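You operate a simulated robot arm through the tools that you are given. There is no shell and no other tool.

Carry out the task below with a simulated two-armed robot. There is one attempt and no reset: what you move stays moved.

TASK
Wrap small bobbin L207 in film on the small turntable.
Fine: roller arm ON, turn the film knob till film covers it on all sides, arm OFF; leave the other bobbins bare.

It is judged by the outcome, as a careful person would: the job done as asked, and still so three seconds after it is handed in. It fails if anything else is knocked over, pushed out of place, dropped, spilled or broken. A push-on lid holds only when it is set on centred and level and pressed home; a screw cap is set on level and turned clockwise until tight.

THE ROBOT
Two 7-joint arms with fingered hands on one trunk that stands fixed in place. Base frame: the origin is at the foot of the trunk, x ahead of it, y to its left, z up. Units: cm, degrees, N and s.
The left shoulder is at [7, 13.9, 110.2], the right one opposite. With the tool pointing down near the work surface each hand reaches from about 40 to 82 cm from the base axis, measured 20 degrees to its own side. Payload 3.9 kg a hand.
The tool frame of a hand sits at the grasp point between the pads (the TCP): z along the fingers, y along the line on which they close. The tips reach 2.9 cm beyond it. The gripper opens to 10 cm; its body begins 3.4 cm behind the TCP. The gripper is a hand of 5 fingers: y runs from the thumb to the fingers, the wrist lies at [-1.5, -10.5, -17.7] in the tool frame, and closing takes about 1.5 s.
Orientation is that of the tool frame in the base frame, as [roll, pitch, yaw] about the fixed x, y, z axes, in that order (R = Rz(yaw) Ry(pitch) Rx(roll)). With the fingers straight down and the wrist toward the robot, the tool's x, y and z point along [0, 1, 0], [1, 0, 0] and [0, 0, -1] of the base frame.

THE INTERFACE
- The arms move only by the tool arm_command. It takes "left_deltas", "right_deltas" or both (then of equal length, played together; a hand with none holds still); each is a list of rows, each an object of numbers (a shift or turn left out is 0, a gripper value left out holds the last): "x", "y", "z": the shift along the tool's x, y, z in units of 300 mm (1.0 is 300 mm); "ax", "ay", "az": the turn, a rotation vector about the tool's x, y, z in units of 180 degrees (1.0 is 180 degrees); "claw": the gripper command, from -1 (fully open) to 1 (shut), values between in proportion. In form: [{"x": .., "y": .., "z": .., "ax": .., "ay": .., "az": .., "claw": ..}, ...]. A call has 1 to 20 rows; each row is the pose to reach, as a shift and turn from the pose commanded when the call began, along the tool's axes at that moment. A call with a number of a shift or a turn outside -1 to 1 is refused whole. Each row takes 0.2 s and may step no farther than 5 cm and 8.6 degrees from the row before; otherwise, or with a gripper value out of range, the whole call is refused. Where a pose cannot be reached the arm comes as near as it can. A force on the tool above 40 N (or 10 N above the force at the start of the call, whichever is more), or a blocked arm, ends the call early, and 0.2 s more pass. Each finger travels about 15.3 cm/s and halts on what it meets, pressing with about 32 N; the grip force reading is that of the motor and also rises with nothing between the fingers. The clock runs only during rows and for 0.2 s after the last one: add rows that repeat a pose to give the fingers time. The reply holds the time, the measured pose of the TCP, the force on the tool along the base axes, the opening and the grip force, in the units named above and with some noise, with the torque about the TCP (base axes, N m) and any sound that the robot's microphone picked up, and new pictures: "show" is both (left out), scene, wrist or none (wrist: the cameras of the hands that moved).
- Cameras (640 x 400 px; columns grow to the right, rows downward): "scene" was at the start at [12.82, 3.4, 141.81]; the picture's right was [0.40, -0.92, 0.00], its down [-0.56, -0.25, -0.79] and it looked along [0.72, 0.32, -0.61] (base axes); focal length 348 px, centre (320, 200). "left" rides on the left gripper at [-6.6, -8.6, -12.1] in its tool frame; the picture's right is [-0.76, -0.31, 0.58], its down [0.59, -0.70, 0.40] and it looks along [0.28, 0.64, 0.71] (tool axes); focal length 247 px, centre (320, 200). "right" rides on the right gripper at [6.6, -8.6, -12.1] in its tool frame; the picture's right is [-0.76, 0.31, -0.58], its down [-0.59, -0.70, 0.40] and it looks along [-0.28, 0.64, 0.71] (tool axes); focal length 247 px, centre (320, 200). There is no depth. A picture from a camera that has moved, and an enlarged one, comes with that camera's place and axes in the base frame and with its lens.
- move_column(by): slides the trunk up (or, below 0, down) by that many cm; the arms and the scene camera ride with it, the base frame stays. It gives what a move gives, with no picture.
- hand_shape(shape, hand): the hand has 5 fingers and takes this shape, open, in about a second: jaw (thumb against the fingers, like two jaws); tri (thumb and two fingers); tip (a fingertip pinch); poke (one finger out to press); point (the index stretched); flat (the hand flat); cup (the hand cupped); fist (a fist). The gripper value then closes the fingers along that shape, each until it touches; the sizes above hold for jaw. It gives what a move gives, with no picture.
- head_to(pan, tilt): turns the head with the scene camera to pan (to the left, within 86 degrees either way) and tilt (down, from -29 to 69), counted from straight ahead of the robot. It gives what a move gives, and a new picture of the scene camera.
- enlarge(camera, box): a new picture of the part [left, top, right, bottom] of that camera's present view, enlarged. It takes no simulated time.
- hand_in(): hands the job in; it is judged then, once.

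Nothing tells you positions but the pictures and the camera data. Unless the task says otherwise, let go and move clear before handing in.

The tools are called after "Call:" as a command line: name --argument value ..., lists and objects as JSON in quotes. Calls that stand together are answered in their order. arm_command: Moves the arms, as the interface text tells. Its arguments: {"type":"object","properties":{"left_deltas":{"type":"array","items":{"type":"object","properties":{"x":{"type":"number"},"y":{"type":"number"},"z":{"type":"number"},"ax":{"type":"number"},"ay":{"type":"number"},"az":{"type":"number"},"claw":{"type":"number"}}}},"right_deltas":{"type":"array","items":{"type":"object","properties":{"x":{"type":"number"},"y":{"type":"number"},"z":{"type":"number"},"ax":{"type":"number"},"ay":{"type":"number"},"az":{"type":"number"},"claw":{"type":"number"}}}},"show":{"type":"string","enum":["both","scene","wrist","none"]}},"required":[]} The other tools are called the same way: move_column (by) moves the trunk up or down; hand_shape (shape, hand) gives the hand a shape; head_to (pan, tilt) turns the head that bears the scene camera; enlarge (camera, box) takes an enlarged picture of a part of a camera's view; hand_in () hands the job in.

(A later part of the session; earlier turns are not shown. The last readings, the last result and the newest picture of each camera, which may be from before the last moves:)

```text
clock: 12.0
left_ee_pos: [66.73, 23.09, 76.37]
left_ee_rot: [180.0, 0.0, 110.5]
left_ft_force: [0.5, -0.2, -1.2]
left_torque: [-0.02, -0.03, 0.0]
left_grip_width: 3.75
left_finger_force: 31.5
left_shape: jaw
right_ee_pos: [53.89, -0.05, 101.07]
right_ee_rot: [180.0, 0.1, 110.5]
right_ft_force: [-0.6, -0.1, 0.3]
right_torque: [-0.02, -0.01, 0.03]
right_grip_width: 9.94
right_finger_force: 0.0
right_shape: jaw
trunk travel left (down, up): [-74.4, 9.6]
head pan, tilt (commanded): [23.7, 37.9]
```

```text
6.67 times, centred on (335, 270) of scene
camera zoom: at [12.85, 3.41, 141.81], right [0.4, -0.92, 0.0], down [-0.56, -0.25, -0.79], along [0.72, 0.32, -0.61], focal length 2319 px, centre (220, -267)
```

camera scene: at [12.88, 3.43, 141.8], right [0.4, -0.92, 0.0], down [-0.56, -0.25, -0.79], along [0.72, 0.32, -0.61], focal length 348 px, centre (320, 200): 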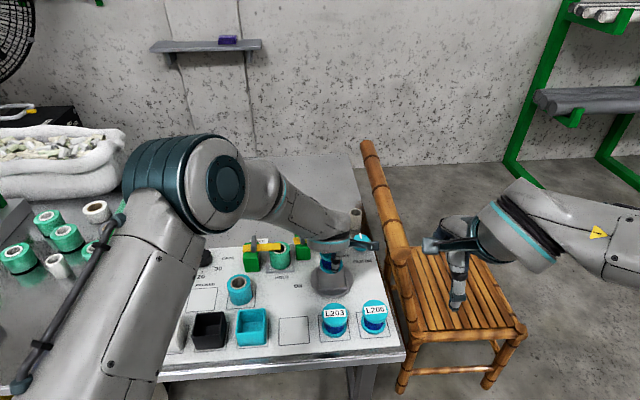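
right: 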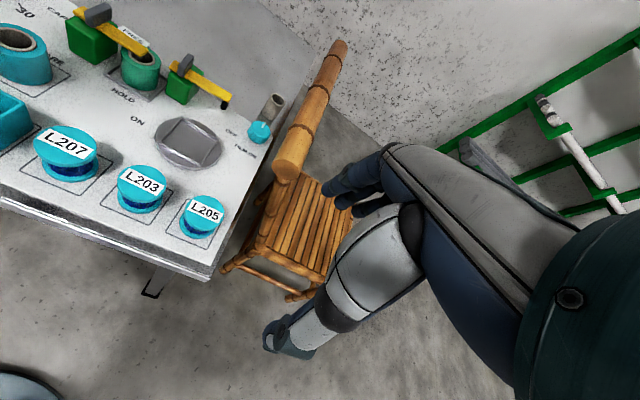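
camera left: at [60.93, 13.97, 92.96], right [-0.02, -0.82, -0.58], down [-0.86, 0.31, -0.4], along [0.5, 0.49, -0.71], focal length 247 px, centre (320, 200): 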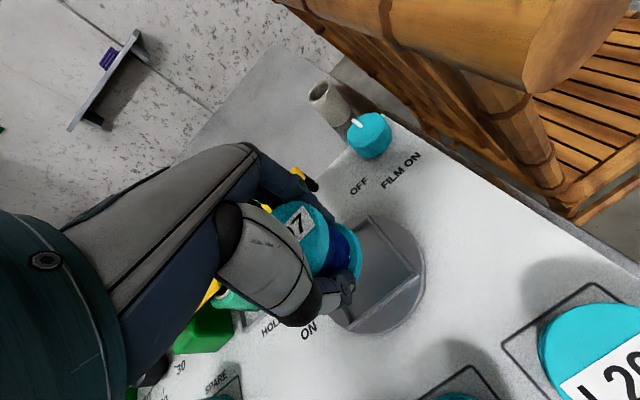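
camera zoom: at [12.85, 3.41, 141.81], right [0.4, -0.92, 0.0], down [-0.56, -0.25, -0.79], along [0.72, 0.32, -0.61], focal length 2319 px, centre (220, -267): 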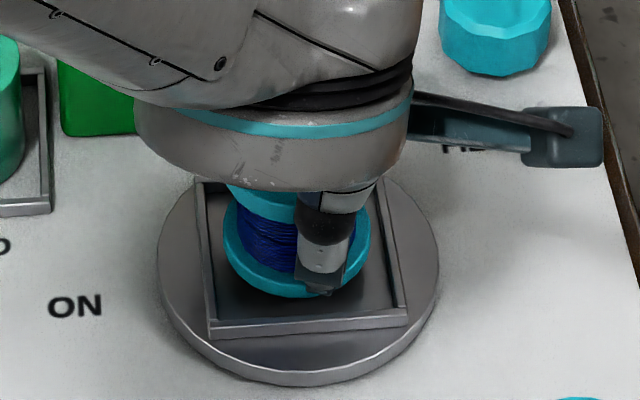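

It is nearly there, and all three views suggest moving about 0.3 cm to the right. I'll make that small shift and lower until contact.

Call:
arm_command --left_deltas '[{"x": -0.0085, "y": -0.003, "z": 0.0}, {"x": -0.0085, "y": -0.003, "z": 0.004}, {"x": -0.0085, "y": -0.003, "z": 0.008}, {"x": -0.0085, "y": -0.003, "z": 0.012}, {"x": -0.0085, "y": -0.003, "z": 0.016}, {"x": -0.0085, "y": -0.003, "z": 0.016}]' --show "none"

Call:
enlarge --camera "scene" --box '[295, 240, 375, 300]'

Call:
enlarge --camera "left" --box '[260, 170, 440, 310]'

```text
clock: 13.4
left_ee_pos: [66.9, 22.96, 75.83]
left_ee_rot: [180.0, 0.0, 110.5]
left_ft_force: [0.6, 0.1, -1.5]
left_torque: [-0.01, 0.01, 0.03]
left_grip_width: 3.75
left_finger_force: 32.0
left_shape: jaw
right_ee_pos: [53.86, -0.03, 101.14]
right_ee_rot: [-180.0, 0.0, 110.5]
right_ft_force: [-0.3, 0.8, -0.6]
right_torque: [-0.03, -0.01, 0.03]
right_grip_width: 9.96
right_finger_force: 0.0
right_shape: jaw
trunk travel left (down, up): [-74.4, 9.6]
head pan, tilt (commanded): [23.7, 37.9]
```

```text
6.67 times, centred on (335, 270) of scene
camera zoom: at [12.86, 3.41, 141.81], right [0.4, -0.92, 0.0], down [-0.56, -0.25, -0.79], along [0.72, 0.32, -0.61], focal length 2319 px, centre (220, -267)
```

zoom: 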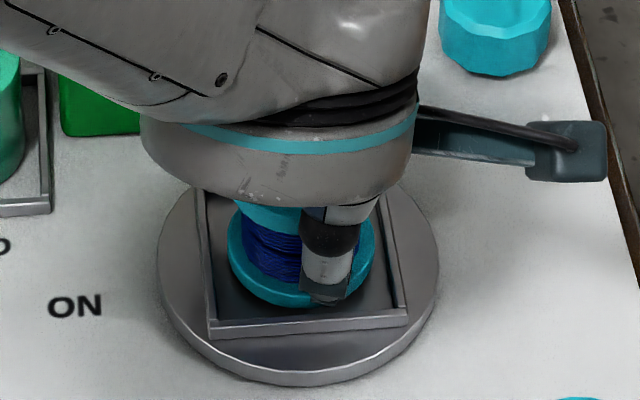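

```text
2.86 times, centred on (350, 240) of left
camera zoom: at [61.25, 13.76, 88.04], right [-0.02, -0.82, -0.58], down [-0.86, 0.31, -0.4], along [0.5, 0.49, -0.71], focal length 706 px, centre (234, 86)
```

zoom: 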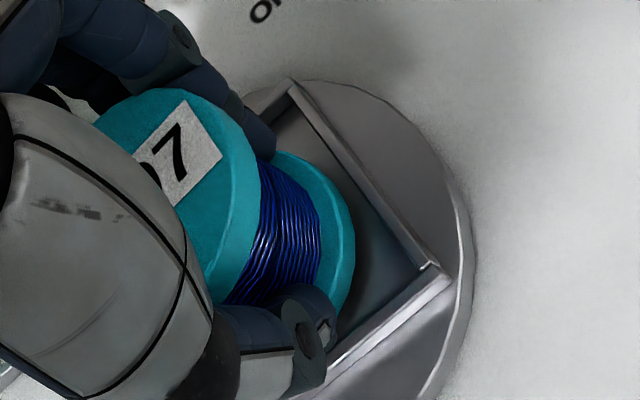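

It is well centred left to right and not touching yet. I'll keep lowering in fine steps.

Call:
arm_command --left_deltas '[{"z": 0.004}, {"z": 0.008}, {"z": 0.012}, {"z": 0.012}]' --show "none"

Call:
enlarge --camera "scene" --box '[295, 240, 375, 300]'

Call:
enlarge --camera "left" --box '[260, 170, 440, 310]'

Call:
enlarge --camera "right" --box '[160, 90, 250, 160]'

```text
clock: 14.4
left_ee_pos: [66.88, 22.9, 75.47]
left_ee_rot: [-180.0, 0.0, 110.4]
left_ft_force: [-0.3, 0.1, -2.0]
left_torque: [-0.02, 0.03, -0.01]
left_grip_width: 3.77
left_finger_force: 31.8
left_shape: jaw
right_ee_pos: [53.85, -0.03, 101.18]
right_ee_rot: [179.9, 0.1, 110.5]
right_ft_force: [-0.2, -0.3, 0.3]
right_torque: [-0.01, -0.01, -0.01]
right_grip_width: 9.99
right_finger_force: 0.1
right_shape: jaw
trunk travel left (down, up): [-74.4, 9.6]
head pan, tilt (commanded): [23.7, 37.9]
```

```text
6.67 times, centred on (335, 270) of scene
camera zoom: at [12.86, 3.41, 141.81], right [0.4, -0.92, 0.0], down [-0.56, -0.25, -0.79], along [0.72, 0.32, -0.61], focal length 2319 px, centre (220, -267)
```

zoom: 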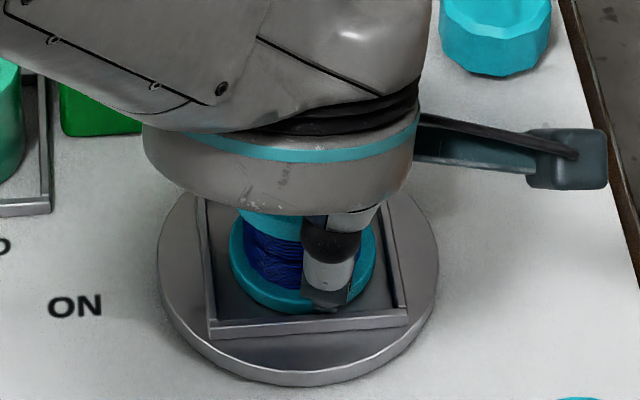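

```text
2.86 times, centred on (350, 240) of left
camera zoom: at [61.28, 13.72, 87.68], right [-0.02, -0.82, -0.58], down [-0.86, 0.31, -0.4], along [0.5, 0.49, -0.71], focal length 706 px, centre (234, 86)
```

zoom: 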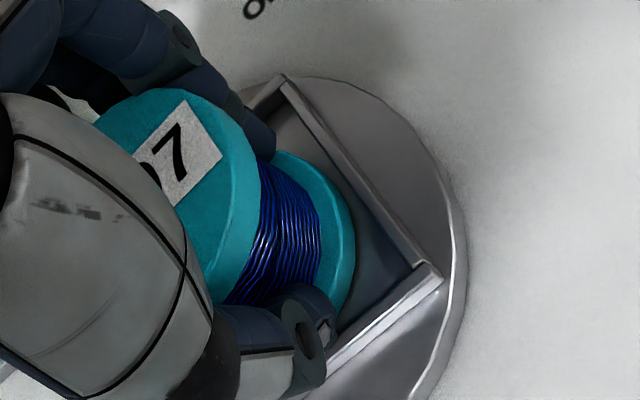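

```text
5.71 times, centred on (205, 125) of right
camera zoom: at [43.43, 3.15, 113.29], right [0.55, -0.6, 0.58], down [-0.45, -0.8, -0.4], along [0.7, -0.04, -0.71], focal length 1411 px, centre (977, 629)
```

zoom: 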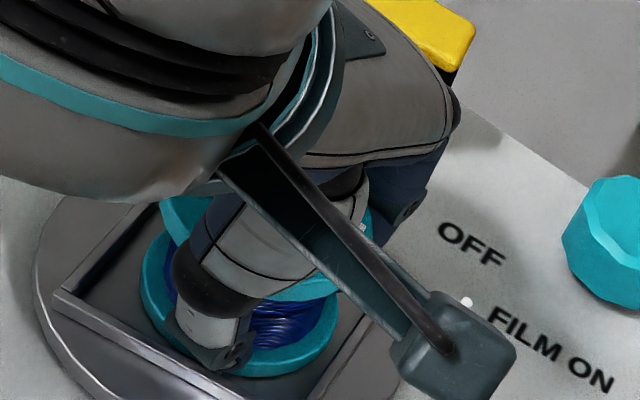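

Still no contact. I'll lower it a little more, in 1 mm steps.

Call:
arm_command --left_deltas '[{"z": 0.003}, {"z": 0.006}, {"z": 0.009}, {"z": 0.012}, {"z": 0.012}]' --show "none"

Call:
enlarge --camera "scene" --box '[295, 240, 375, 300]'

Call:
enlarge --camera "right" --box '[160, 90, 250, 160]'

```text
clock: 15.6
left_ee_pos: [66.79, 22.77, 75.32]
left_ee_rot: [179.8, 0.1, 110.4]
left_ft_force: [3.4, 1.8, 12.4]
left_torque: [-0.03, 0.28, -0.05]
left_grip_width: 3.76
left_finger_force: 32.0
left_shape: jaw
right_ee_pos: [53.66, -0.05, 101.35]
right_ee_rot: [180.0, 0.1, 110.5]
right_ft_force: [0.3, 1.2, 0.3]
right_torque: [0.02, 0.0, 0.02]
right_grip_width: 9.98
right_finger_force: 0.1
right_shape: jaw
trunk travel left (down, up): [-74.4, 9.6]
head pan, tilt (commanded): [23.7, 37.9]
```

```text
6.67 times, centred on (335, 270) of scene
camera zoom: at [12.65, 3.36, 141.84], right [0.4, -0.92, 0.0], down [-0.56, -0.25, -0.79], along [0.72, 0.32, -0.61], focal length 2319 px, centre (220, -267)
```

zoom: 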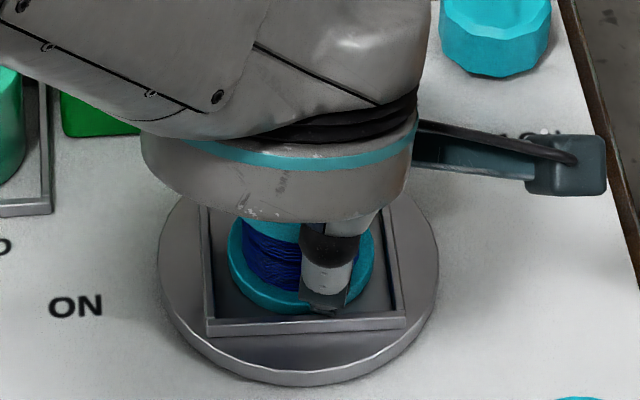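

```text
5.71 times, centred on (205, 125) of right
camera zoom: at [43.27, 3.11, 113.37], right [0.55, -0.6, 0.58], down [-0.45, -0.8, -0.4], along [0.7, -0.04, -0.71], focal length 1411 px, centre (977, 629)
```

zoom: 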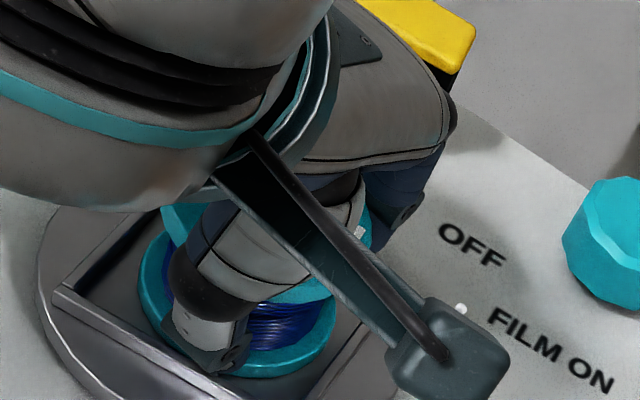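

Contact: 12 N upward, and the bobbin's base lines up with the turntable floor inside the rails. I'll relieve the press slightly and start loosening the fingers.

Call:
arm_command --left_deltas '[{"z": -0.005, "claw": 0.1}, {"z": -0.005, "claw": 0.0}, {"z": -0.005, "claw": -0.05}, {"z": -0.005, "claw": -0.1}, {"z": -0.005, "claw": -0.1}, {"z": -0.005, "claw": -0.1}]' --show "none"

Call:
enlarge --camera "scene" --box '[295, 240, 375, 300]'

Call:
enlarge --camera "left" --box '[240, 160, 440, 310]'

Call:
enlarge --camera "right" --box '[160, 90, 250, 160]'

```text
clock: 17.0
left_ee_pos: [66.78, 22.86, 75.33]
left_ee_rot: [180.0, 0.0, 110.5]
left_ft_force: [1.5, 1.0, 3.7]
left_torque: [0.03, 0.01, -0.02]
left_grip_width: 5.3
left_finger_force: 0.1
left_shape: jaw
right_ee_pos: [53.89, 0.03, 101.21]
right_ee_rot: [-180.0, 0.0, 110.6]
right_ft_force: [-0.7, -0.4, 0.1]
right_torque: [-0.01, -0.01, -0.02]
right_grip_width: 9.99
right_finger_force: 0.2
right_shape: jaw
trunk travel left (down, up): [-74.4, 9.6]
head pan, tilt (commanded): [23.7, 37.9]
```

```text
6.67 times, centred on (335, 270) of scene
camera zoom: at [12.78, 3.4, 141.81], right [0.4, -0.92, 0.0], down [-0.56, -0.25, -0.79], along [0.72, 0.32, -0.61], focal length 2319 px, centre (220, -267)
```

zoom: 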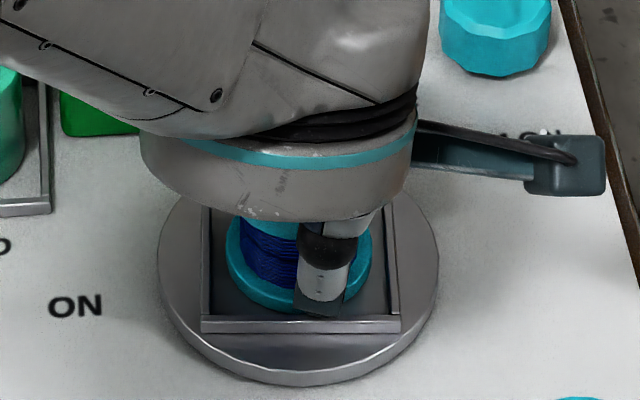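

```text
2.67 times, centred on (340, 235) of left
camera zoom: at [61.12, 13.73, 87.55], right [-0.02, -0.82, -0.58], down [-0.86, 0.31, -0.4], along [0.5, 0.49, -0.71], focal length 659 px, centre (267, 107)
```

zoom: 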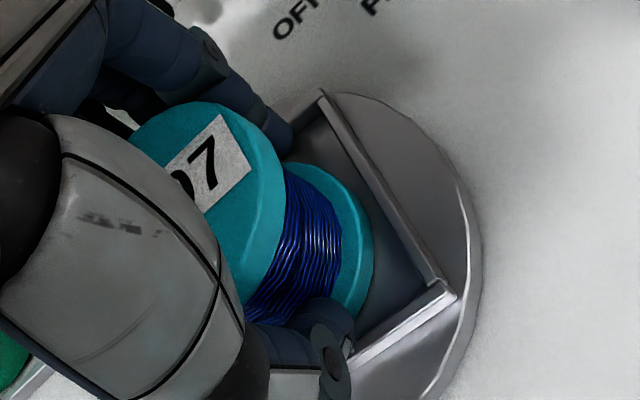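

```text
5.71 times, centred on (205, 125) of right
camera zoom: at [43.37, 3.14, 113.31], right [0.55, -0.6, 0.58], down [-0.45, -0.8, -0.4], along [0.7, -0.04, -0.71], focal length 1411 px, centre (977, 629)
```

zoom: 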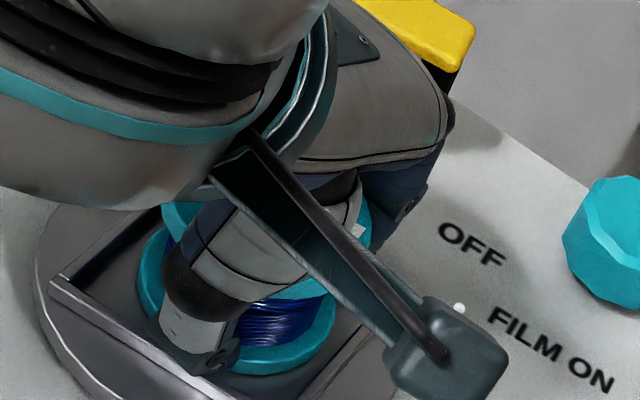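

The grip has loosened and the bobbin is resting by itself. I'll open further while rising slightly, so the fingertips don't push the rails.

Call:
arm_command --left_deltas '[{"z": -0.007, "claw": -0.13}, {"z": -0.014, "claw": -0.2}, {"z": -0.02, "claw": -0.3}, {"z": -0.025, "claw": -0.4}, {"z": -0.025, "claw": -0.5}, {"z": -0.025, "claw": -0.5}, {"z": -0.025, "claw": -0.5}]' --show "none"

Call:
enlarge --camera "scene" --box '[295, 240, 375, 300]'

Call:
enlarge --camera "left" --box '[220, 150, 460, 330]'

Call:
enlarge --camera "right" --box '[160, 90, 250, 160]'

```text
clock: 18.6
left_ee_pos: [66.83, 22.89, 76.14]
left_ee_rot: [180.0, 0.0, 110.3]
left_ft_force: [0.7, -0.5, 0.2]
left_torque: [0.03, -0.01, 0.02]
left_grip_width: 7.45
left_finger_force: 0.0
left_shape: jaw
right_ee_pos: [53.84, -0.05, 101.11]
right_ee_rot: [180.0, 0.0, 110.4]
right_ft_force: [-0.6, -0.1, 0.3]
right_torque: [0.0, 0.01, -0.01]
right_grip_width: 9.96
right_finger_force: 0.1
right_shape: jaw
trunk travel left (down, up): [-74.4, 9.6]
head pan, tilt (commanded): [23.7, 37.9]
```

```text
6.67 times, centred on (335, 270) of scene
camera zoom: at [12.83, 3.4, 141.81], right [0.4, -0.92, 0.0], down [-0.56, -0.25, -0.79], along [0.72, 0.32, -0.61], focal length 2319 px, centre (220, -267)
```

zoom: 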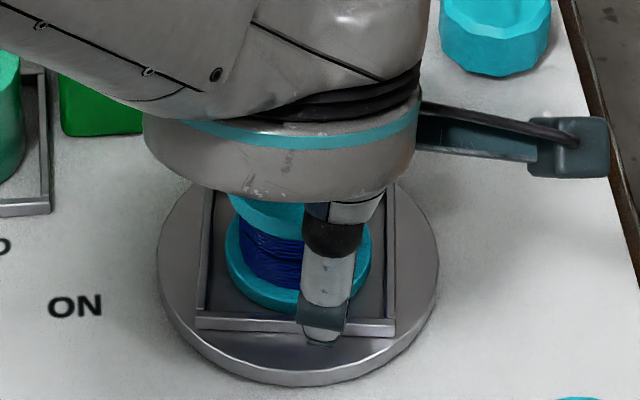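

```text
2.22 times, centred on (340, 240) of left
camera zoom: at [61.2, 13.7, 88.28], right [-0.02, -0.82, -0.58], down [-0.86, 0.31, -0.4], along [0.5, 0.49, -0.71], focal length 549 px, centre (276, 111)
```

zoom: 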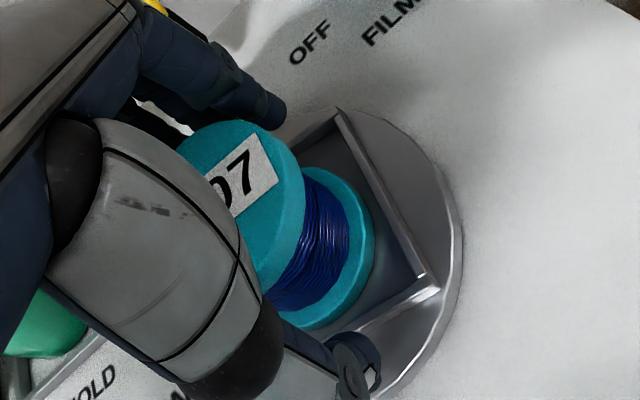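

```text
5.71 times, centred on (205, 125) of right
camera zoom: at [43.4, 3.15, 113.3], right [0.55, -0.6, 0.58], down [-0.45, -0.8, -0.4], along [0.7, -0.04, -0.71], focal length 1411 px, centre (977, 629)
```

zoom: 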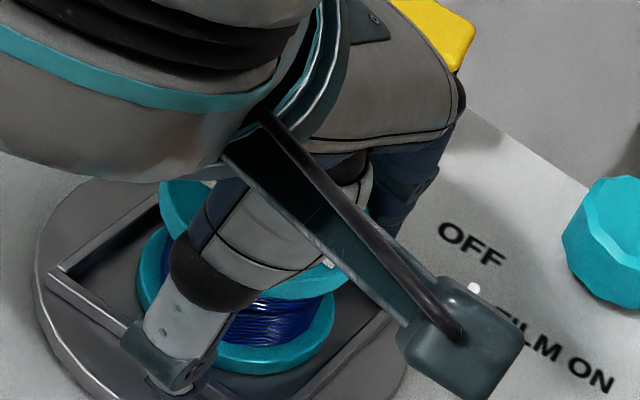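

The bobbin stands on the turntable inside the frame and the hand is open around it. I'll raise the hand straight up and clear.

Call:
arm_command --left_deltas '[{"z": -0.01, "claw": -0.6}, {"z": -0.03, "claw": -0.65}, {"z": -0.06, "claw": -0.65}, {"z": -0.1, "claw": -0.65}, {"z": -0.16}, {"z": -0.24}, {"z": -0.34}, {"z": -0.44}, {"z": -0.44}]' --show "both"

Call:
enlarge --camera "scene" --box '[285, 220, 385, 300]'

Call:
enlarge --camera "right" --box '[140, 50, 280, 170]'

```text
clock: 20.6
left_ee_pos: [66.82, 22.89, 89.11]
left_ee_rot: [-180.0, 0.0, 110.4]
left_ft_force: [0.5, 0.2, 0.4]
left_torque: [0.03, 0.0, 0.01]
left_grip_width: 8.19
left_finger_force: 0.1
left_shape: jaw
right_ee_pos: [53.89, -0.07, 101.1]
right_ee_rot: [-179.8, 0.0, 110.5]
right_ft_force: [-0.6, -0.3, -0.1]
right_torque: [0.01, -0.03, 0.03]
right_grip_width: 9.98
right_finger_force: 0.1
right_shape: jaw
trunk travel left (down, up): [-74.4, 9.6]
head pan, tilt (commanded): [23.7, 37.9]
camera scene: at [12.88, 3.39, 141.8], right [0.4, -0.92, 0.0], down [-0.56, -0.25, -0.79], along [0.72, 0.32, -0.61], focal length 348 px, centre (320, 200)
camera left: at [61.18, 13.7, 101.27], right [-0.02, -0.82, -0.58], down [-0.86, 0.31, -0.4], along [0.5, 0.49, -0.71], focal length 247 px, centre (320, 200)
```

scene: 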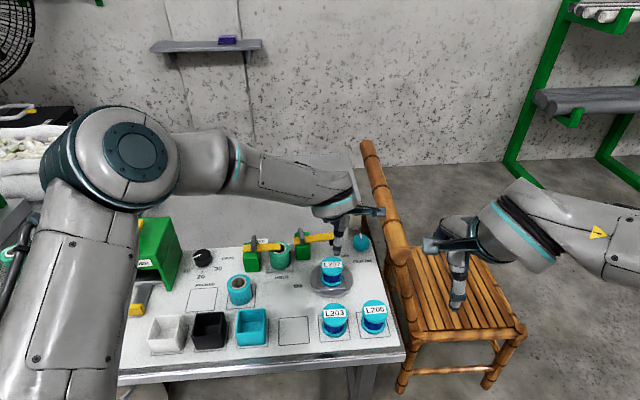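
left: 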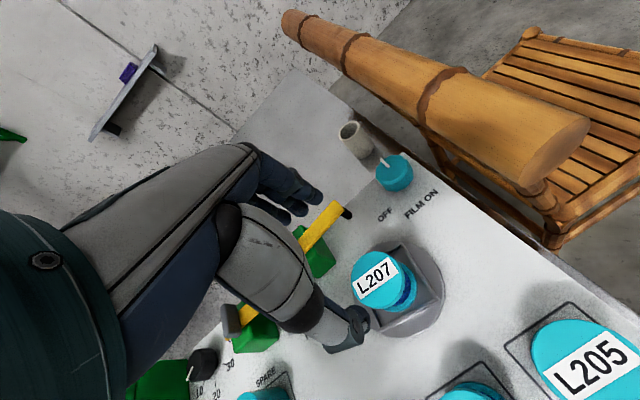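

```text
5.00 times, centred on (335, 260) of scene
camera zoom: at [12.88, 3.39, 141.8], right [0.4, -0.92, 0.0], down [-0.56, -0.25, -0.79], along [0.72, 0.32, -0.61], focal length 1740 px, centre (245, -100)
```

zoom: 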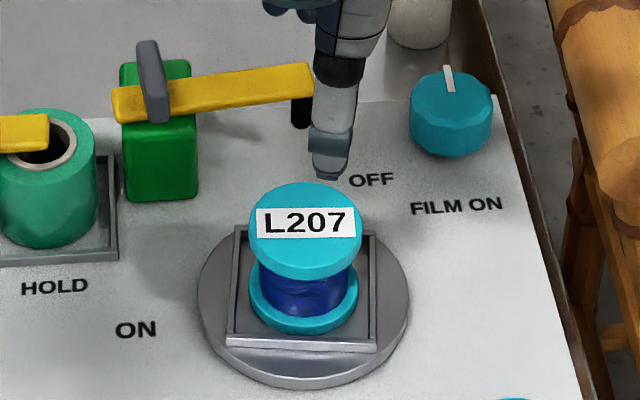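

```text
3.33 times, centred on (210, 110) of right
camera zoom: at [43.45, 3.14, 113.27], right [0.55, -0.6, 0.58], down [-0.45, -0.8, -0.4], along [0.7, -0.04, -0.71], focal length 823 px, centre (687, 500)
```

zoom: 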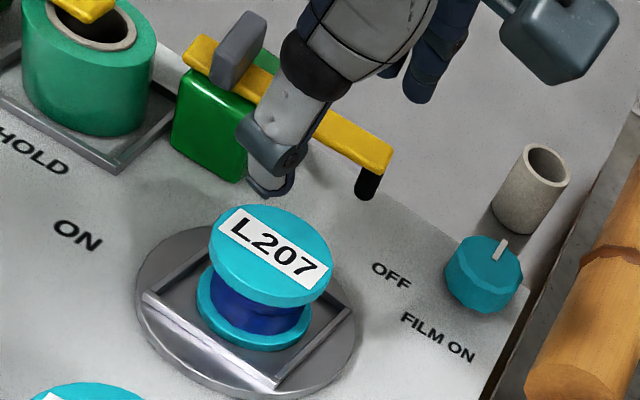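

L207 stands centred on the turntable. To gain reach for the roller arm and knob, I'll raise both hands first and then lower the trunk by the same amount.

Call:
arm_command --left_deltas '[{"z": -0.1}, {"z": -0.2}, {"z": -0.3}, {"z": -0.4}, {"z": -0.44}, {"z": -0.44}]' --right_deltas '[{"z": -0.1}, {"z": -0.2}, {"z": -0.3}, {"z": -0.4}, {"z": -0.44}, {"z": -0.44}]' --show "scene"

Call:
hand_shape --shape "poke" --hand "left"

```text
clock: 22.0
left_ee_pos: [66.93, 22.84, 102.19]
left_ee_rot: [-180.0, -0.1, 110.4]
left_ft_force: [-0.1, -0.3, 0.2]
left_torque: [0.0, 0.0, 0.02]
left_grip_width: 8.21
left_finger_force: 0.0
left_shape: jaw
right_ee_pos: [53.83, -0.11, 114.48]
right_ee_rot: [180.0, -0.1, 110.5]
right_ft_force: [-0.3, -0.3, -1.0]
right_torque: [-0.01, 0.0, 0.0]
right_grip_width: 9.97
right_finger_force: 0.0
right_shape: jaw
trunk travel left (down, up): [-74.4, 9.6]
head pan, tilt (commanded): [23.7, 37.9]
camera scene: at [12.83, 3.39, 141.81], right [0.4, -0.92, 0.0], down [-0.56, -0.25, -0.79], along [0.72, 0.32, -0.61], focal length 348 px, centre (320, 200)
```

scene: 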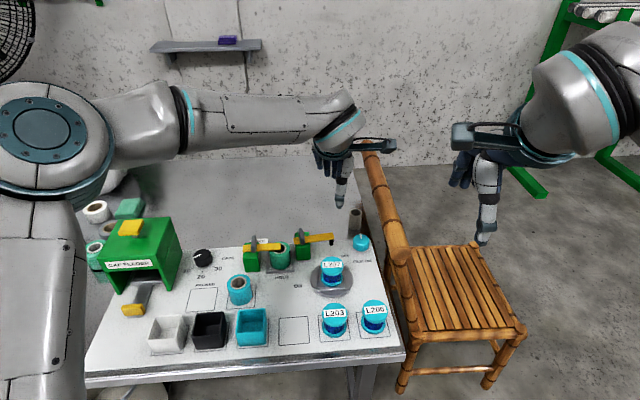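

```text
clock: 22.9
left_ee_pos: [66.97, 22.72, 102.18]
left_ee_rot: [179.9, 0.0, 110.4]
left_ft_force: [0.6, 0.3, 0.5]
left_torque: [0.0, -0.02, 0.02]
left_grip_width: 0.0
left_finger_force: 0.2
left_shape: poke
right_ee_pos: [53.73, -0.1, 114.48]
right_ee_rot: [179.9, 0.0, 110.5]
right_ft_force: [-0.3, -0.4, -0.1]
right_torque: [0.04, 0.01, 0.0]
right_grip_width: 9.99
right_finger_force: 0.1
right_shape: jaw
trunk travel left (down, up): [-74.4, 9.6]
head pan, tilt (commanded): [23.7, 37.9]
```

Both hands are high and clear. I'll lower the trunk 13 cm, then look at the poke finger.

Call:
move_column --by -13

Call:
arm_command --left_deltas '[{"z": 0.0}]' --show "both"

Call:
enlarge --camera "right" --box '[100, 0, 340, 200]'

Call:
enlarge --camera "scene" --box '[260, 80, 420, 200]'

```text
clock: 24.5
left_ee_pos: [66.91, 22.84, 89.22]
left_ee_rot: [179.9, 0.0, 110.4]
left_ft_force: [-0.2, 0.6, -0.2]
left_torque: [-0.04, 0.01, 0.01]
left_grip_width: 0.0
left_finger_force: 0.1
left_shape: poke
right_ee_pos: [53.96, -0.2, 101.44]
right_ee_rot: [-180.0, 0.0, 110.4]
right_ft_force: [0.1, -1.5, 1.5]
right_torque: [-0.04, 0.05, -0.01]
right_grip_width: 9.99
right_finger_force: 0.0
right_shape: jaw
trunk travel left (down, up): [-61.4, 22.6]
head pan, tilt (commanded): [23.7, 37.9]
```

```text
clock: 24.9
left_ee_pos: [66.94, 22.83, 89.23]
left_ee_rot: [-179.9, 0.0, 110.3]
left_ft_force: [-0.2, 0.6, -0.1]
left_torque: [0.01, 0.01, -0.02]
left_grip_width: 0.0
left_finger_force: 0.0
left_shape: poke
right_ee_pos: [53.78, -0.13, 101.44]
right_ee_rot: [-180.0, 0.0, 110.4]
right_ft_force: [0.1, 0.9, -0.3]
right_torque: [0.0, 0.0, -0.02]
right_grip_width: 9.97
right_finger_force: 0.1
right_shape: jaw
trunk travel left (down, up): [-61.4, 22.6]
head pan, tilt (commanded): [23.7, 37.9]
camera scene: at [12.83, 3.4, 128.81], right [0.4, -0.92, 0.0], down [-0.56, -0.25, -0.79], along [0.72, 0.32, -0.61], focal length 348 px, centre (320, 200)
camera left: at [61.27, 13.66, 101.42], right [-0.02, -0.82, -0.58], down [-0.86, 0.31, -0.4], along [0.5, 0.49, -0.71], focal length 247 px, centre (320, 200)
```

scene: 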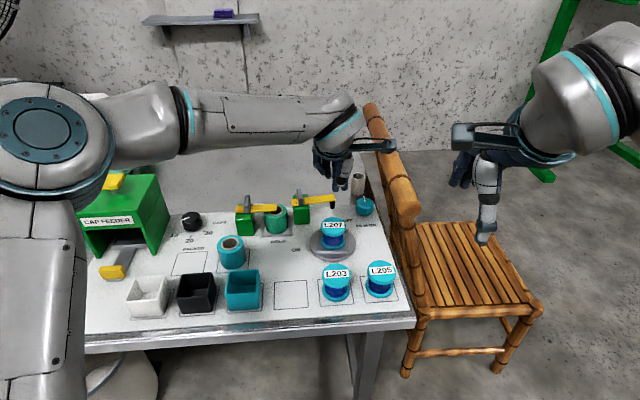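
left: 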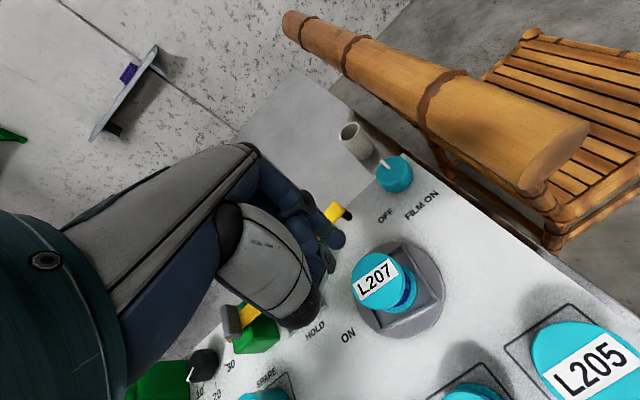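

```text
2.00 times, centred on (220, 100) of right
camera zoom: at [43.41, 3.03, 113.55], right [0.55, -0.6, 0.58], down [-0.45, -0.8, -0.4], along [0.7, -0.04, -0.71], focal length 494 px, centre (520, 400)
```

zoom: 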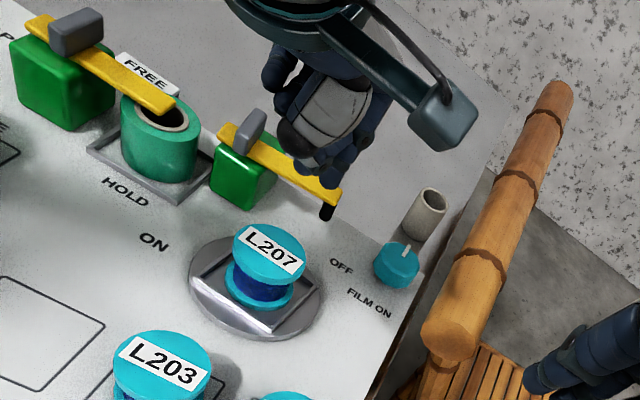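

```text
3.33 times, centred on (340, 140) of scene
camera zoom: at [12.83, 3.4, 128.81], right [0.4, -0.92, 0.0], down [-0.56, -0.25, -0.79], along [0.72, 0.32, -0.61], focal length 1160 px, centre (253, 400)
```

zoom: 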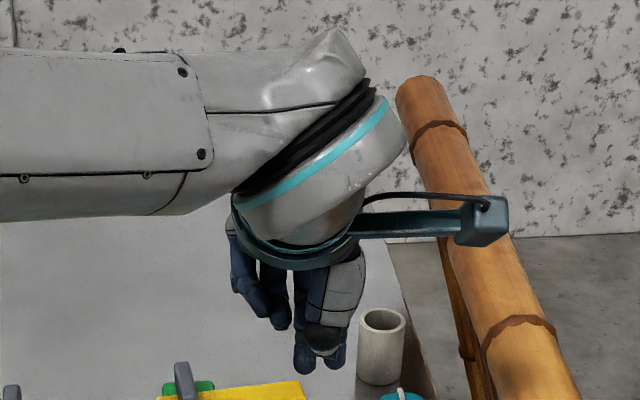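

The poke shape leaves the fingertips bunched. I'll see whether the pointing shape gives a longer single finger.

Call:
hand_shape --shape "point" --hand "left"

Call:
enlarge --camera "left" --box '[180, 120, 420, 340]'

Call:
enlarge --camera "scene" --box '[280, 110, 420, 220]'

Call:
enlarge --camera "right" --box '[180, 0, 340, 120]'

```text
clock: 25.8
left_ee_pos: [66.91, 22.85, 89.17]
left_ee_rot: [179.9, 0.0, 110.4]
left_ft_force: [-0.4, -1.0, -0.7]
left_torque: [-0.03, 0.04, -0.03]
left_grip_width: 0.0
left_finger_force: 0.0
left_shape: point
right_ee_pos: [53.79, -0.05, 101.42]
right_ee_rot: [180.0, 0.0, 110.4]
right_ft_force: [-0.2, 0.7, 0.3]
right_torque: [0.02, 0.0, 0.01]
right_grip_width: 9.97
right_finger_force: 0.0
right_shape: jaw
trunk travel left (down, up): [-61.4, 22.6]
head pan, tilt (commanded): [23.7, 37.9]
```

```text
1.82 times, centred on (300, 230) of left
camera zoom: at [61.27, 13.66, 101.42], right [-0.02, -0.82, -0.58], down [-0.86, 0.31, -0.4], along [0.5, 0.49, -0.71], focal length 449 px, centre (356, 146)
```

zoom: 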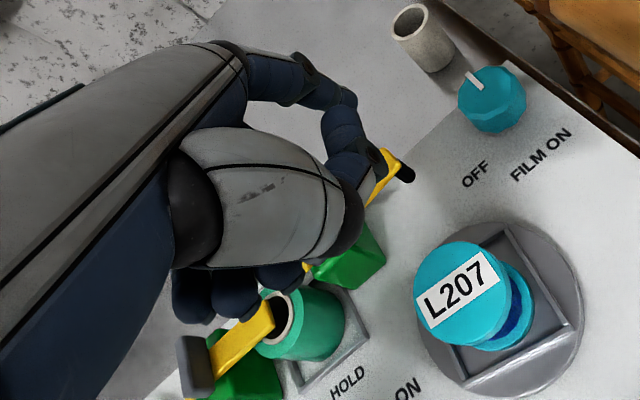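

```text
3.64 times, centred on (350, 165) of scene
camera zoom: at [12.83, 3.4, 128.81], right [0.4, -0.92, 0.0], down [-0.56, -0.25, -0.79], along [0.72, 0.32, -0.61], focal length 1265 px, centre (211, 327)
```

zoom: 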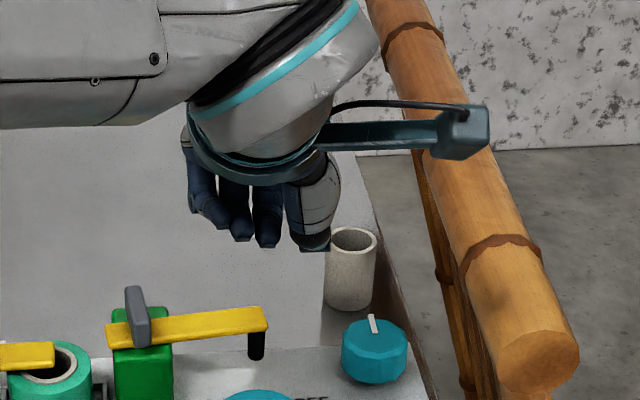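

```text
3.33 times, centred on (260, 60) of right
camera zoom: at [43.41, 3.03, 113.55], right [0.55, -0.6, 0.58], down [-0.45, -0.8, -0.4], along [0.7, -0.04, -0.71], focal length 823 px, centre (520, 667)
```

zoom: 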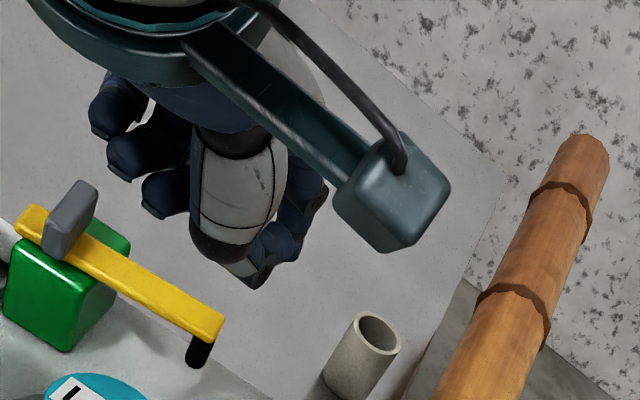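

Neither shape gives a clean long finger, but poke keeps the index lowest. I'll return to poke and turn the hand so the folded fingers stay above the lever's fin. First comes a yaw change, in place and high up.

Call:
hand_shape --shape "poke" --hand "left"

Call:
arm_command --left_deltas '[{"z": -0.05, "az": 0.037}, {"z": -0.1, "az": 0.074}, {"z": -0.1, "az": 0.111}, {"z": -0.1, "az": 0.148}, {"z": -0.1, "az": 0.185}, {"z": -0.1, "az": 0.222}, {"z": -0.1, "az": 0.26}, {"z": -0.1, "az": 0.297}, {"z": -0.1, "az": 0.297}]' --show "both"

```text
clock: 26.7
left_ee_pos: [66.91, 22.7, 89.22]
left_ee_rot: [-180.0, -0.1, 110.4]
left_ft_force: [-0.7, -0.5, -0.8]
left_torque: [0.0, 0.0, -0.03]
left_grip_width: 0.0
left_finger_force: 0.1
left_shape: poke
right_ee_pos: [53.89, -0.08, 101.43]
right_ee_rot: [-180.0, -0.1, 110.5]
right_ft_force: [-0.3, 0.3, 1.0]
right_torque: [0.02, 0.01, 0.03]
right_grip_width: 9.96
right_finger_force: 0.1
right_shape: jaw
trunk travel left (down, up): [-61.4, 22.6]
head pan, tilt (commanded): [23.7, 37.9]
```

```text
clock: 28.7
left_ee_pos: [66.85, 22.82, 92.39]
left_ee_rot: [180.0, 0.1, 83.8]
left_ft_force: [0.4, -0.1, 0.2]
left_torque: [0.05, -0.02, 0.02]
left_grip_width: 0.01
left_finger_force: 0.0
left_shape: poke
left hand out of reach, approached as far as the arm can: row 5, 6, 7, 8, 9
right_ee_pos: [53.83, -0.02, 101.51]
right_ee_rot: [-179.9, 0.0, 110.3]
right_ft_force: [0.5, -0.3, 0.2]
right_torque: [-0.01, 0.01, -0.02]
right_grip_width: 9.99
right_finger_force: 0.1
right_shape: jaw
trunk travel left (down, up): [-61.4, 22.6]
head pan, tilt (commanded): [23.7, 37.9]
camera scene: at [12.83, 3.39, 128.81], right [0.4, -0.92, 0.0], down [-0.56, -0.25, -0.79], along [0.72, 0.32, -0.61], focal length 348 px, centre (320, 200)
camera left: at [57.75, 17.2, 104.53], right [-0.39, -0.72, -0.58], down [-0.63, 0.66, -0.4], along [0.67, 0.21, -0.71], focal length 247 px, centre (320, 200)
```

scene: 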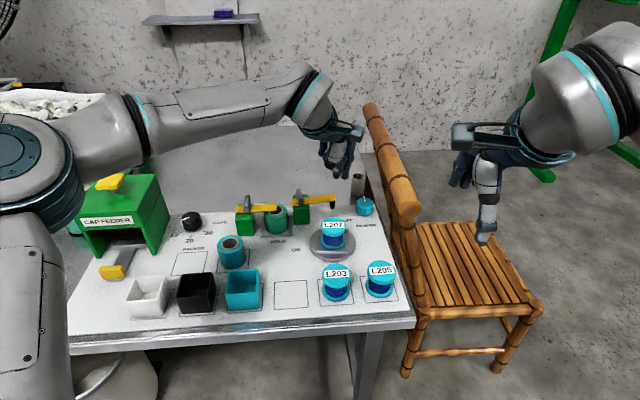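
left: 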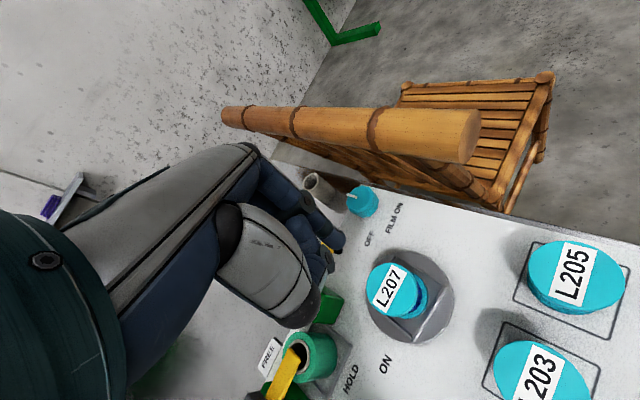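

Tool-down yaw stops at about 84° here, so that orientation isn't available. The pointing shape, with the index stretched and the hand tilted slightly so the index points down, should keep the rest of the hand well above the lever. I'll turn the yaw back and set that up high.

Call:
hand_shape --shape "point" --hand "left"

Call:
arm_command --left_deltas '[{"az": -0.037}, {"az": -0.074}, {"az": -0.111}, {"az": -0.148}, {"az": -0.148}]' --show "none"

```text
clock: 29.6
left_ee_pos: [66.94, 22.71, 92.34]
left_ee_rot: [180.0, -0.1, 83.8]
left_ft_force: [0.5, -0.2, 0.1]
left_torque: [0.01, 0.0, 0.0]
left_grip_width: 0.0
left_finger_force: 0.0
left_shape: point
right_ee_pos: [53.86, -0.11, 101.49]
right_ee_rot: [180.0, 0.1, 110.5]
right_ft_force: [0.3, -0.7, 0.3]
right_torque: [0.01, 0.02, 0.02]
right_grip_width: 9.96
right_finger_force: 0.1
right_shape: jaw
trunk travel left (down, up): [-61.4, 22.6]
head pan, tilt (commanded): [23.7, 37.9]
```

```text
clock: 30.8
left_ee_pos: [66.95, 22.69, 92.3]
left_ee_rot: [-180.0, 0.0, 110.5]
left_ft_force: [-0.2, -0.2, 0.1]
left_torque: [0.02, 0.02, -0.01]
left_grip_width: 0.0
left_finger_force: 0.1
left_shape: point
right_ee_pos: [53.81, -0.17, 101.43]
right_ee_rot: [-180.0, 0.0, 110.5]
right_ft_force: [0.7, -0.7, 1.0]
right_torque: [0.01, 0.04, -0.01]
right_grip_width: 9.97
right_finger_force: 0.1
right_shape: jaw
trunk travel left (down, up): [-61.4, 22.6]
head pan, tilt (commanded): [23.7, 37.9]
```

Back at yaw 110°. I'll tilt 15° so the stretched index points further down, then view it.

Call:
arm_command --left_deltas '[{"ax": 0.03, "z": -0.03}, {"ax": 0.06, "z": -0.06}, {"ax": 0.083, "z": -0.06}, {"ax": 0.083, "z": -0.06}]' --show "both"

Call:
enlarge --camera "scene" --box '[280, 70, 420, 220]'

Call:
enlarge --camera "right" --box '[150, 0, 350, 140]'

Call:
enlarge --camera "left" --box '[180, 100, 440, 320]'

```text
clock: 31.8
left_ee_pos: [67.03, 22.72, 94.09]
left_ee_rot: [-165.0, 0.0, 110.4]
left_ft_force: [-0.1, 0.0, 0.6]
left_torque: [-0.02, 0.01, 0.01]
left_grip_width: 0.01
left_finger_force: 0.0
left_shape: point
right_ee_pos: [53.82, -0.09, 101.49]
right_ee_rot: [180.0, 0.0, 110.5]
right_ft_force: [-1.1, -0.6, 0.3]
right_torque: [-0.01, 0.01, 0.0]
right_grip_width: 10.01
right_finger_force: 0.1
right_shape: jaw
trunk travel left (down, up): [-61.4, 22.6]
head pan, tilt (commanded): [23.7, 37.9]
camera scene: at [12.8, 3.4, 128.81], right [0.4, -0.92, 0.0], down [-0.56, -0.25, -0.79], along [0.72, 0.32, -0.61], focal length 348 px, centre (320, 200)
camera left: at [64.55, 14.83, 108.11], right [-0.15, -0.87, -0.48], down [-0.94, 0.28, -0.2], along [0.31, 0.42, -0.85], focal length 247 px, centre (320, 200)
```

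scene: 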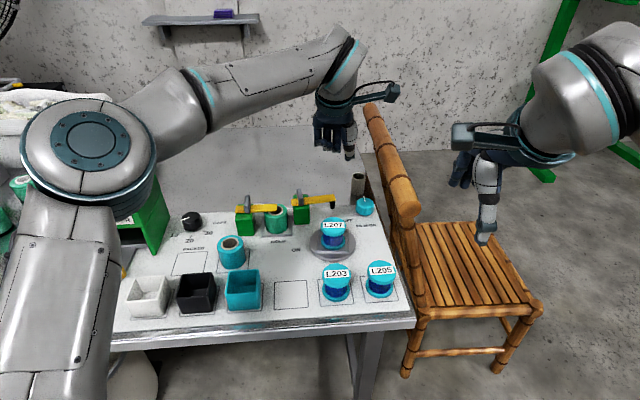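
left: 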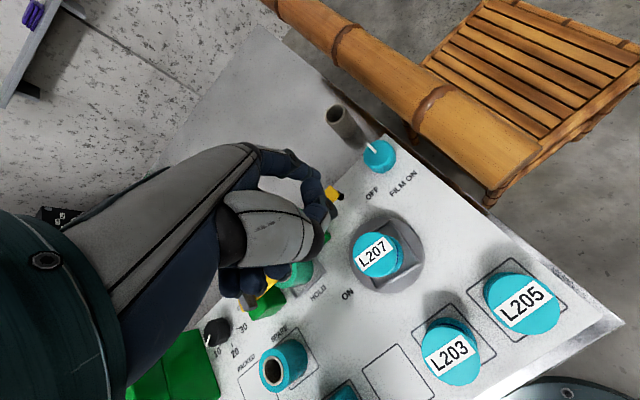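

```text
2.67 times, centred on (350, 145) of scene
camera zoom: at [12.8, 3.4, 128.81], right [0.4, -0.92, 0.0], down [-0.56, -0.25, -0.79], along [0.72, 0.32, -0.61], focal length 928 px, centre (240, 347)
```

zoom: 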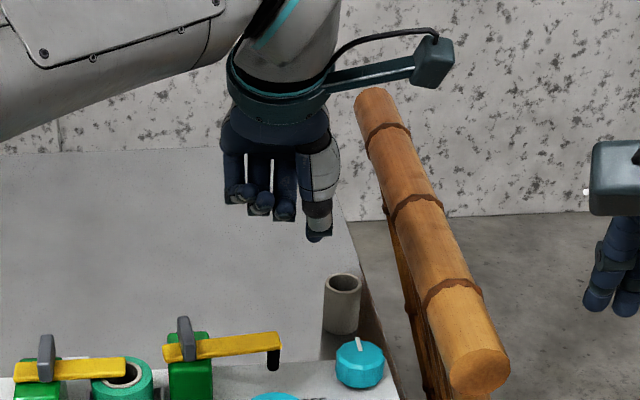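

```text
2.86 times, centred on (250, 70) of right
camera zoom: at [43.38, 3.03, 113.57], right [0.55, -0.6, 0.58], down [-0.45, -0.8, -0.4], along [0.7, -0.04, -0.71], focal length 706 px, centre (520, 571)
```

zoom: 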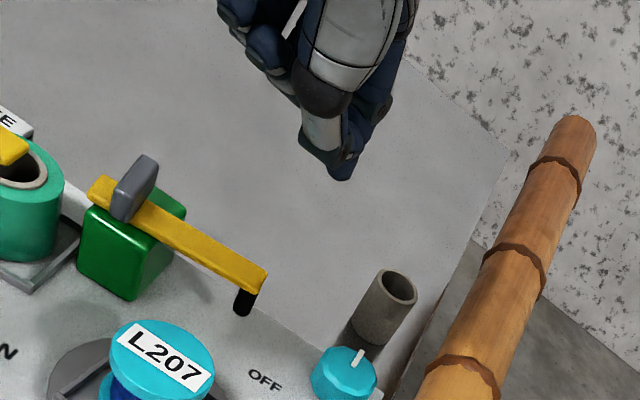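

```text
1.82 times, centred on (310, 210) of left
camera zoom: at [64.55, 14.83, 108.11], right [-0.15, -0.87, -0.48], down [-0.94, 0.28, -0.2], along [0.31, 0.42, -0.85], focal length 449 px, centre (338, 182)
```

zoom: 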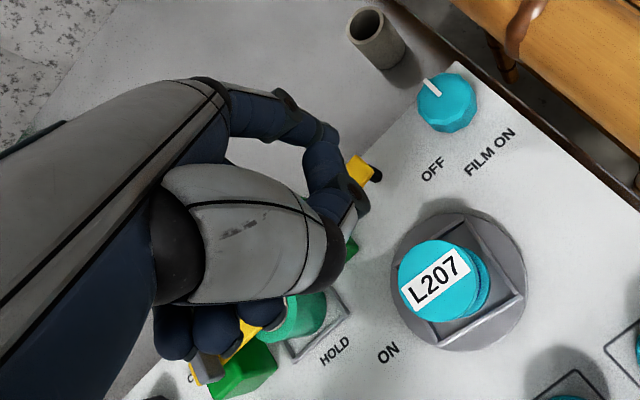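

The stretched index looks partly curled, perhaps because the gripper value is still −0.65. I'll open fully and look again.

Call:
arm_command --left_deltas '[{"claw": -1}, {"claw": -1}, {"claw": -1}, {"claw": -1}, {"claw": -1}]' --show "none"

Call:
enlarge --camera "left" --box '[180, 100, 440, 320]'

Call:
enlarge --camera "right" --box '[150, 0, 350, 140]'

Call:
enlarge --camera "scene" --box '[280, 70, 420, 220]'

```text
clock: 33.0
left_ee_pos: [66.96, 22.75, 94.04]
left_ee_rot: [-165.2, 0.0, 110.4]
left_ft_force: [-1.1, 0.8, -0.1]
left_torque: [0.0, 0.03, 0.03]
left_grip_width: 0.03
left_finger_force: 0.0
left_shape: point
right_ee_pos: [53.85, -0.11, 101.4]
right_ee_rot: [-180.0, 0.0, 110.6]
right_ft_force: [-0.2, -0.3, 0.0]
right_torque: [0.0, 0.02, 0.03]
right_grip_width: 9.98
right_finger_force: 0.0
right_shape: jaw
trunk travel left (down, up): [-61.4, 22.6]
head pan, tilt (commanded): [23.7, 37.9]
```

```text
1.82 times, centred on (310, 210) of left
camera zoom: at [64.56, 14.83, 108.08], right [-0.15, -0.86, -0.48], down [-0.94, 0.28, -0.2], along [0.31, 0.42, -0.85], focal length 449 px, centre (338, 182)
```

zoom: 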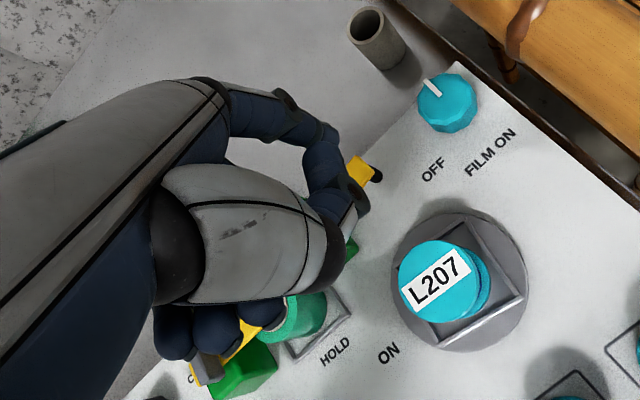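

```text
2.86 times, centred on (250, 70) of right
camera zoom: at [43.41, 3.03, 113.55], right [0.55, -0.6, 0.58], down [-0.45, -0.8, -0.4], along [0.7, -0.04, -0.71], focal length 706 px, centre (520, 571)
```

zoom: 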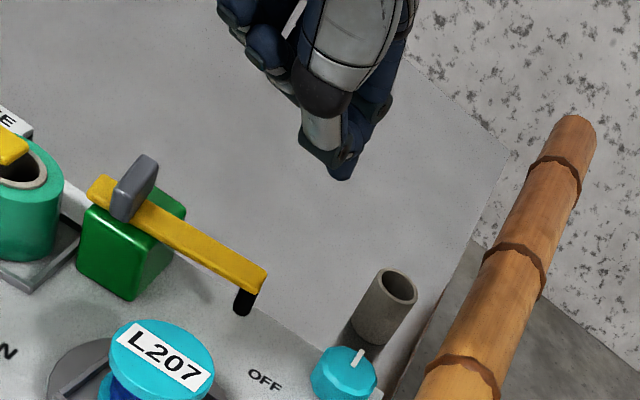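

```text
2.67 times, centred on (350, 145) of scene
camera zoom: at [12.83, 3.4, 128.81], right [0.4, -0.92, 0.0], down [-0.56, -0.25, -0.79], along [0.72, 0.32, -0.61], focal length 928 px, centre (240, 347)
```

zoom: 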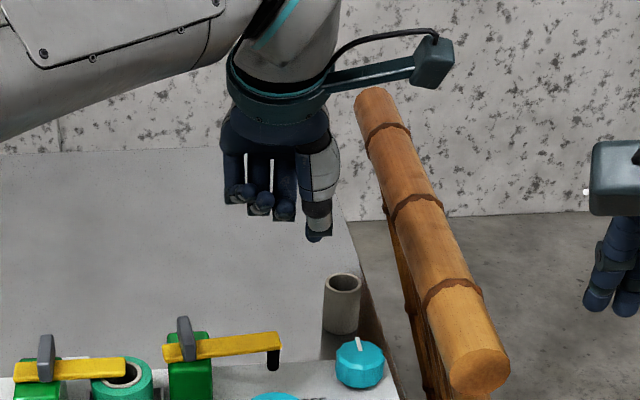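

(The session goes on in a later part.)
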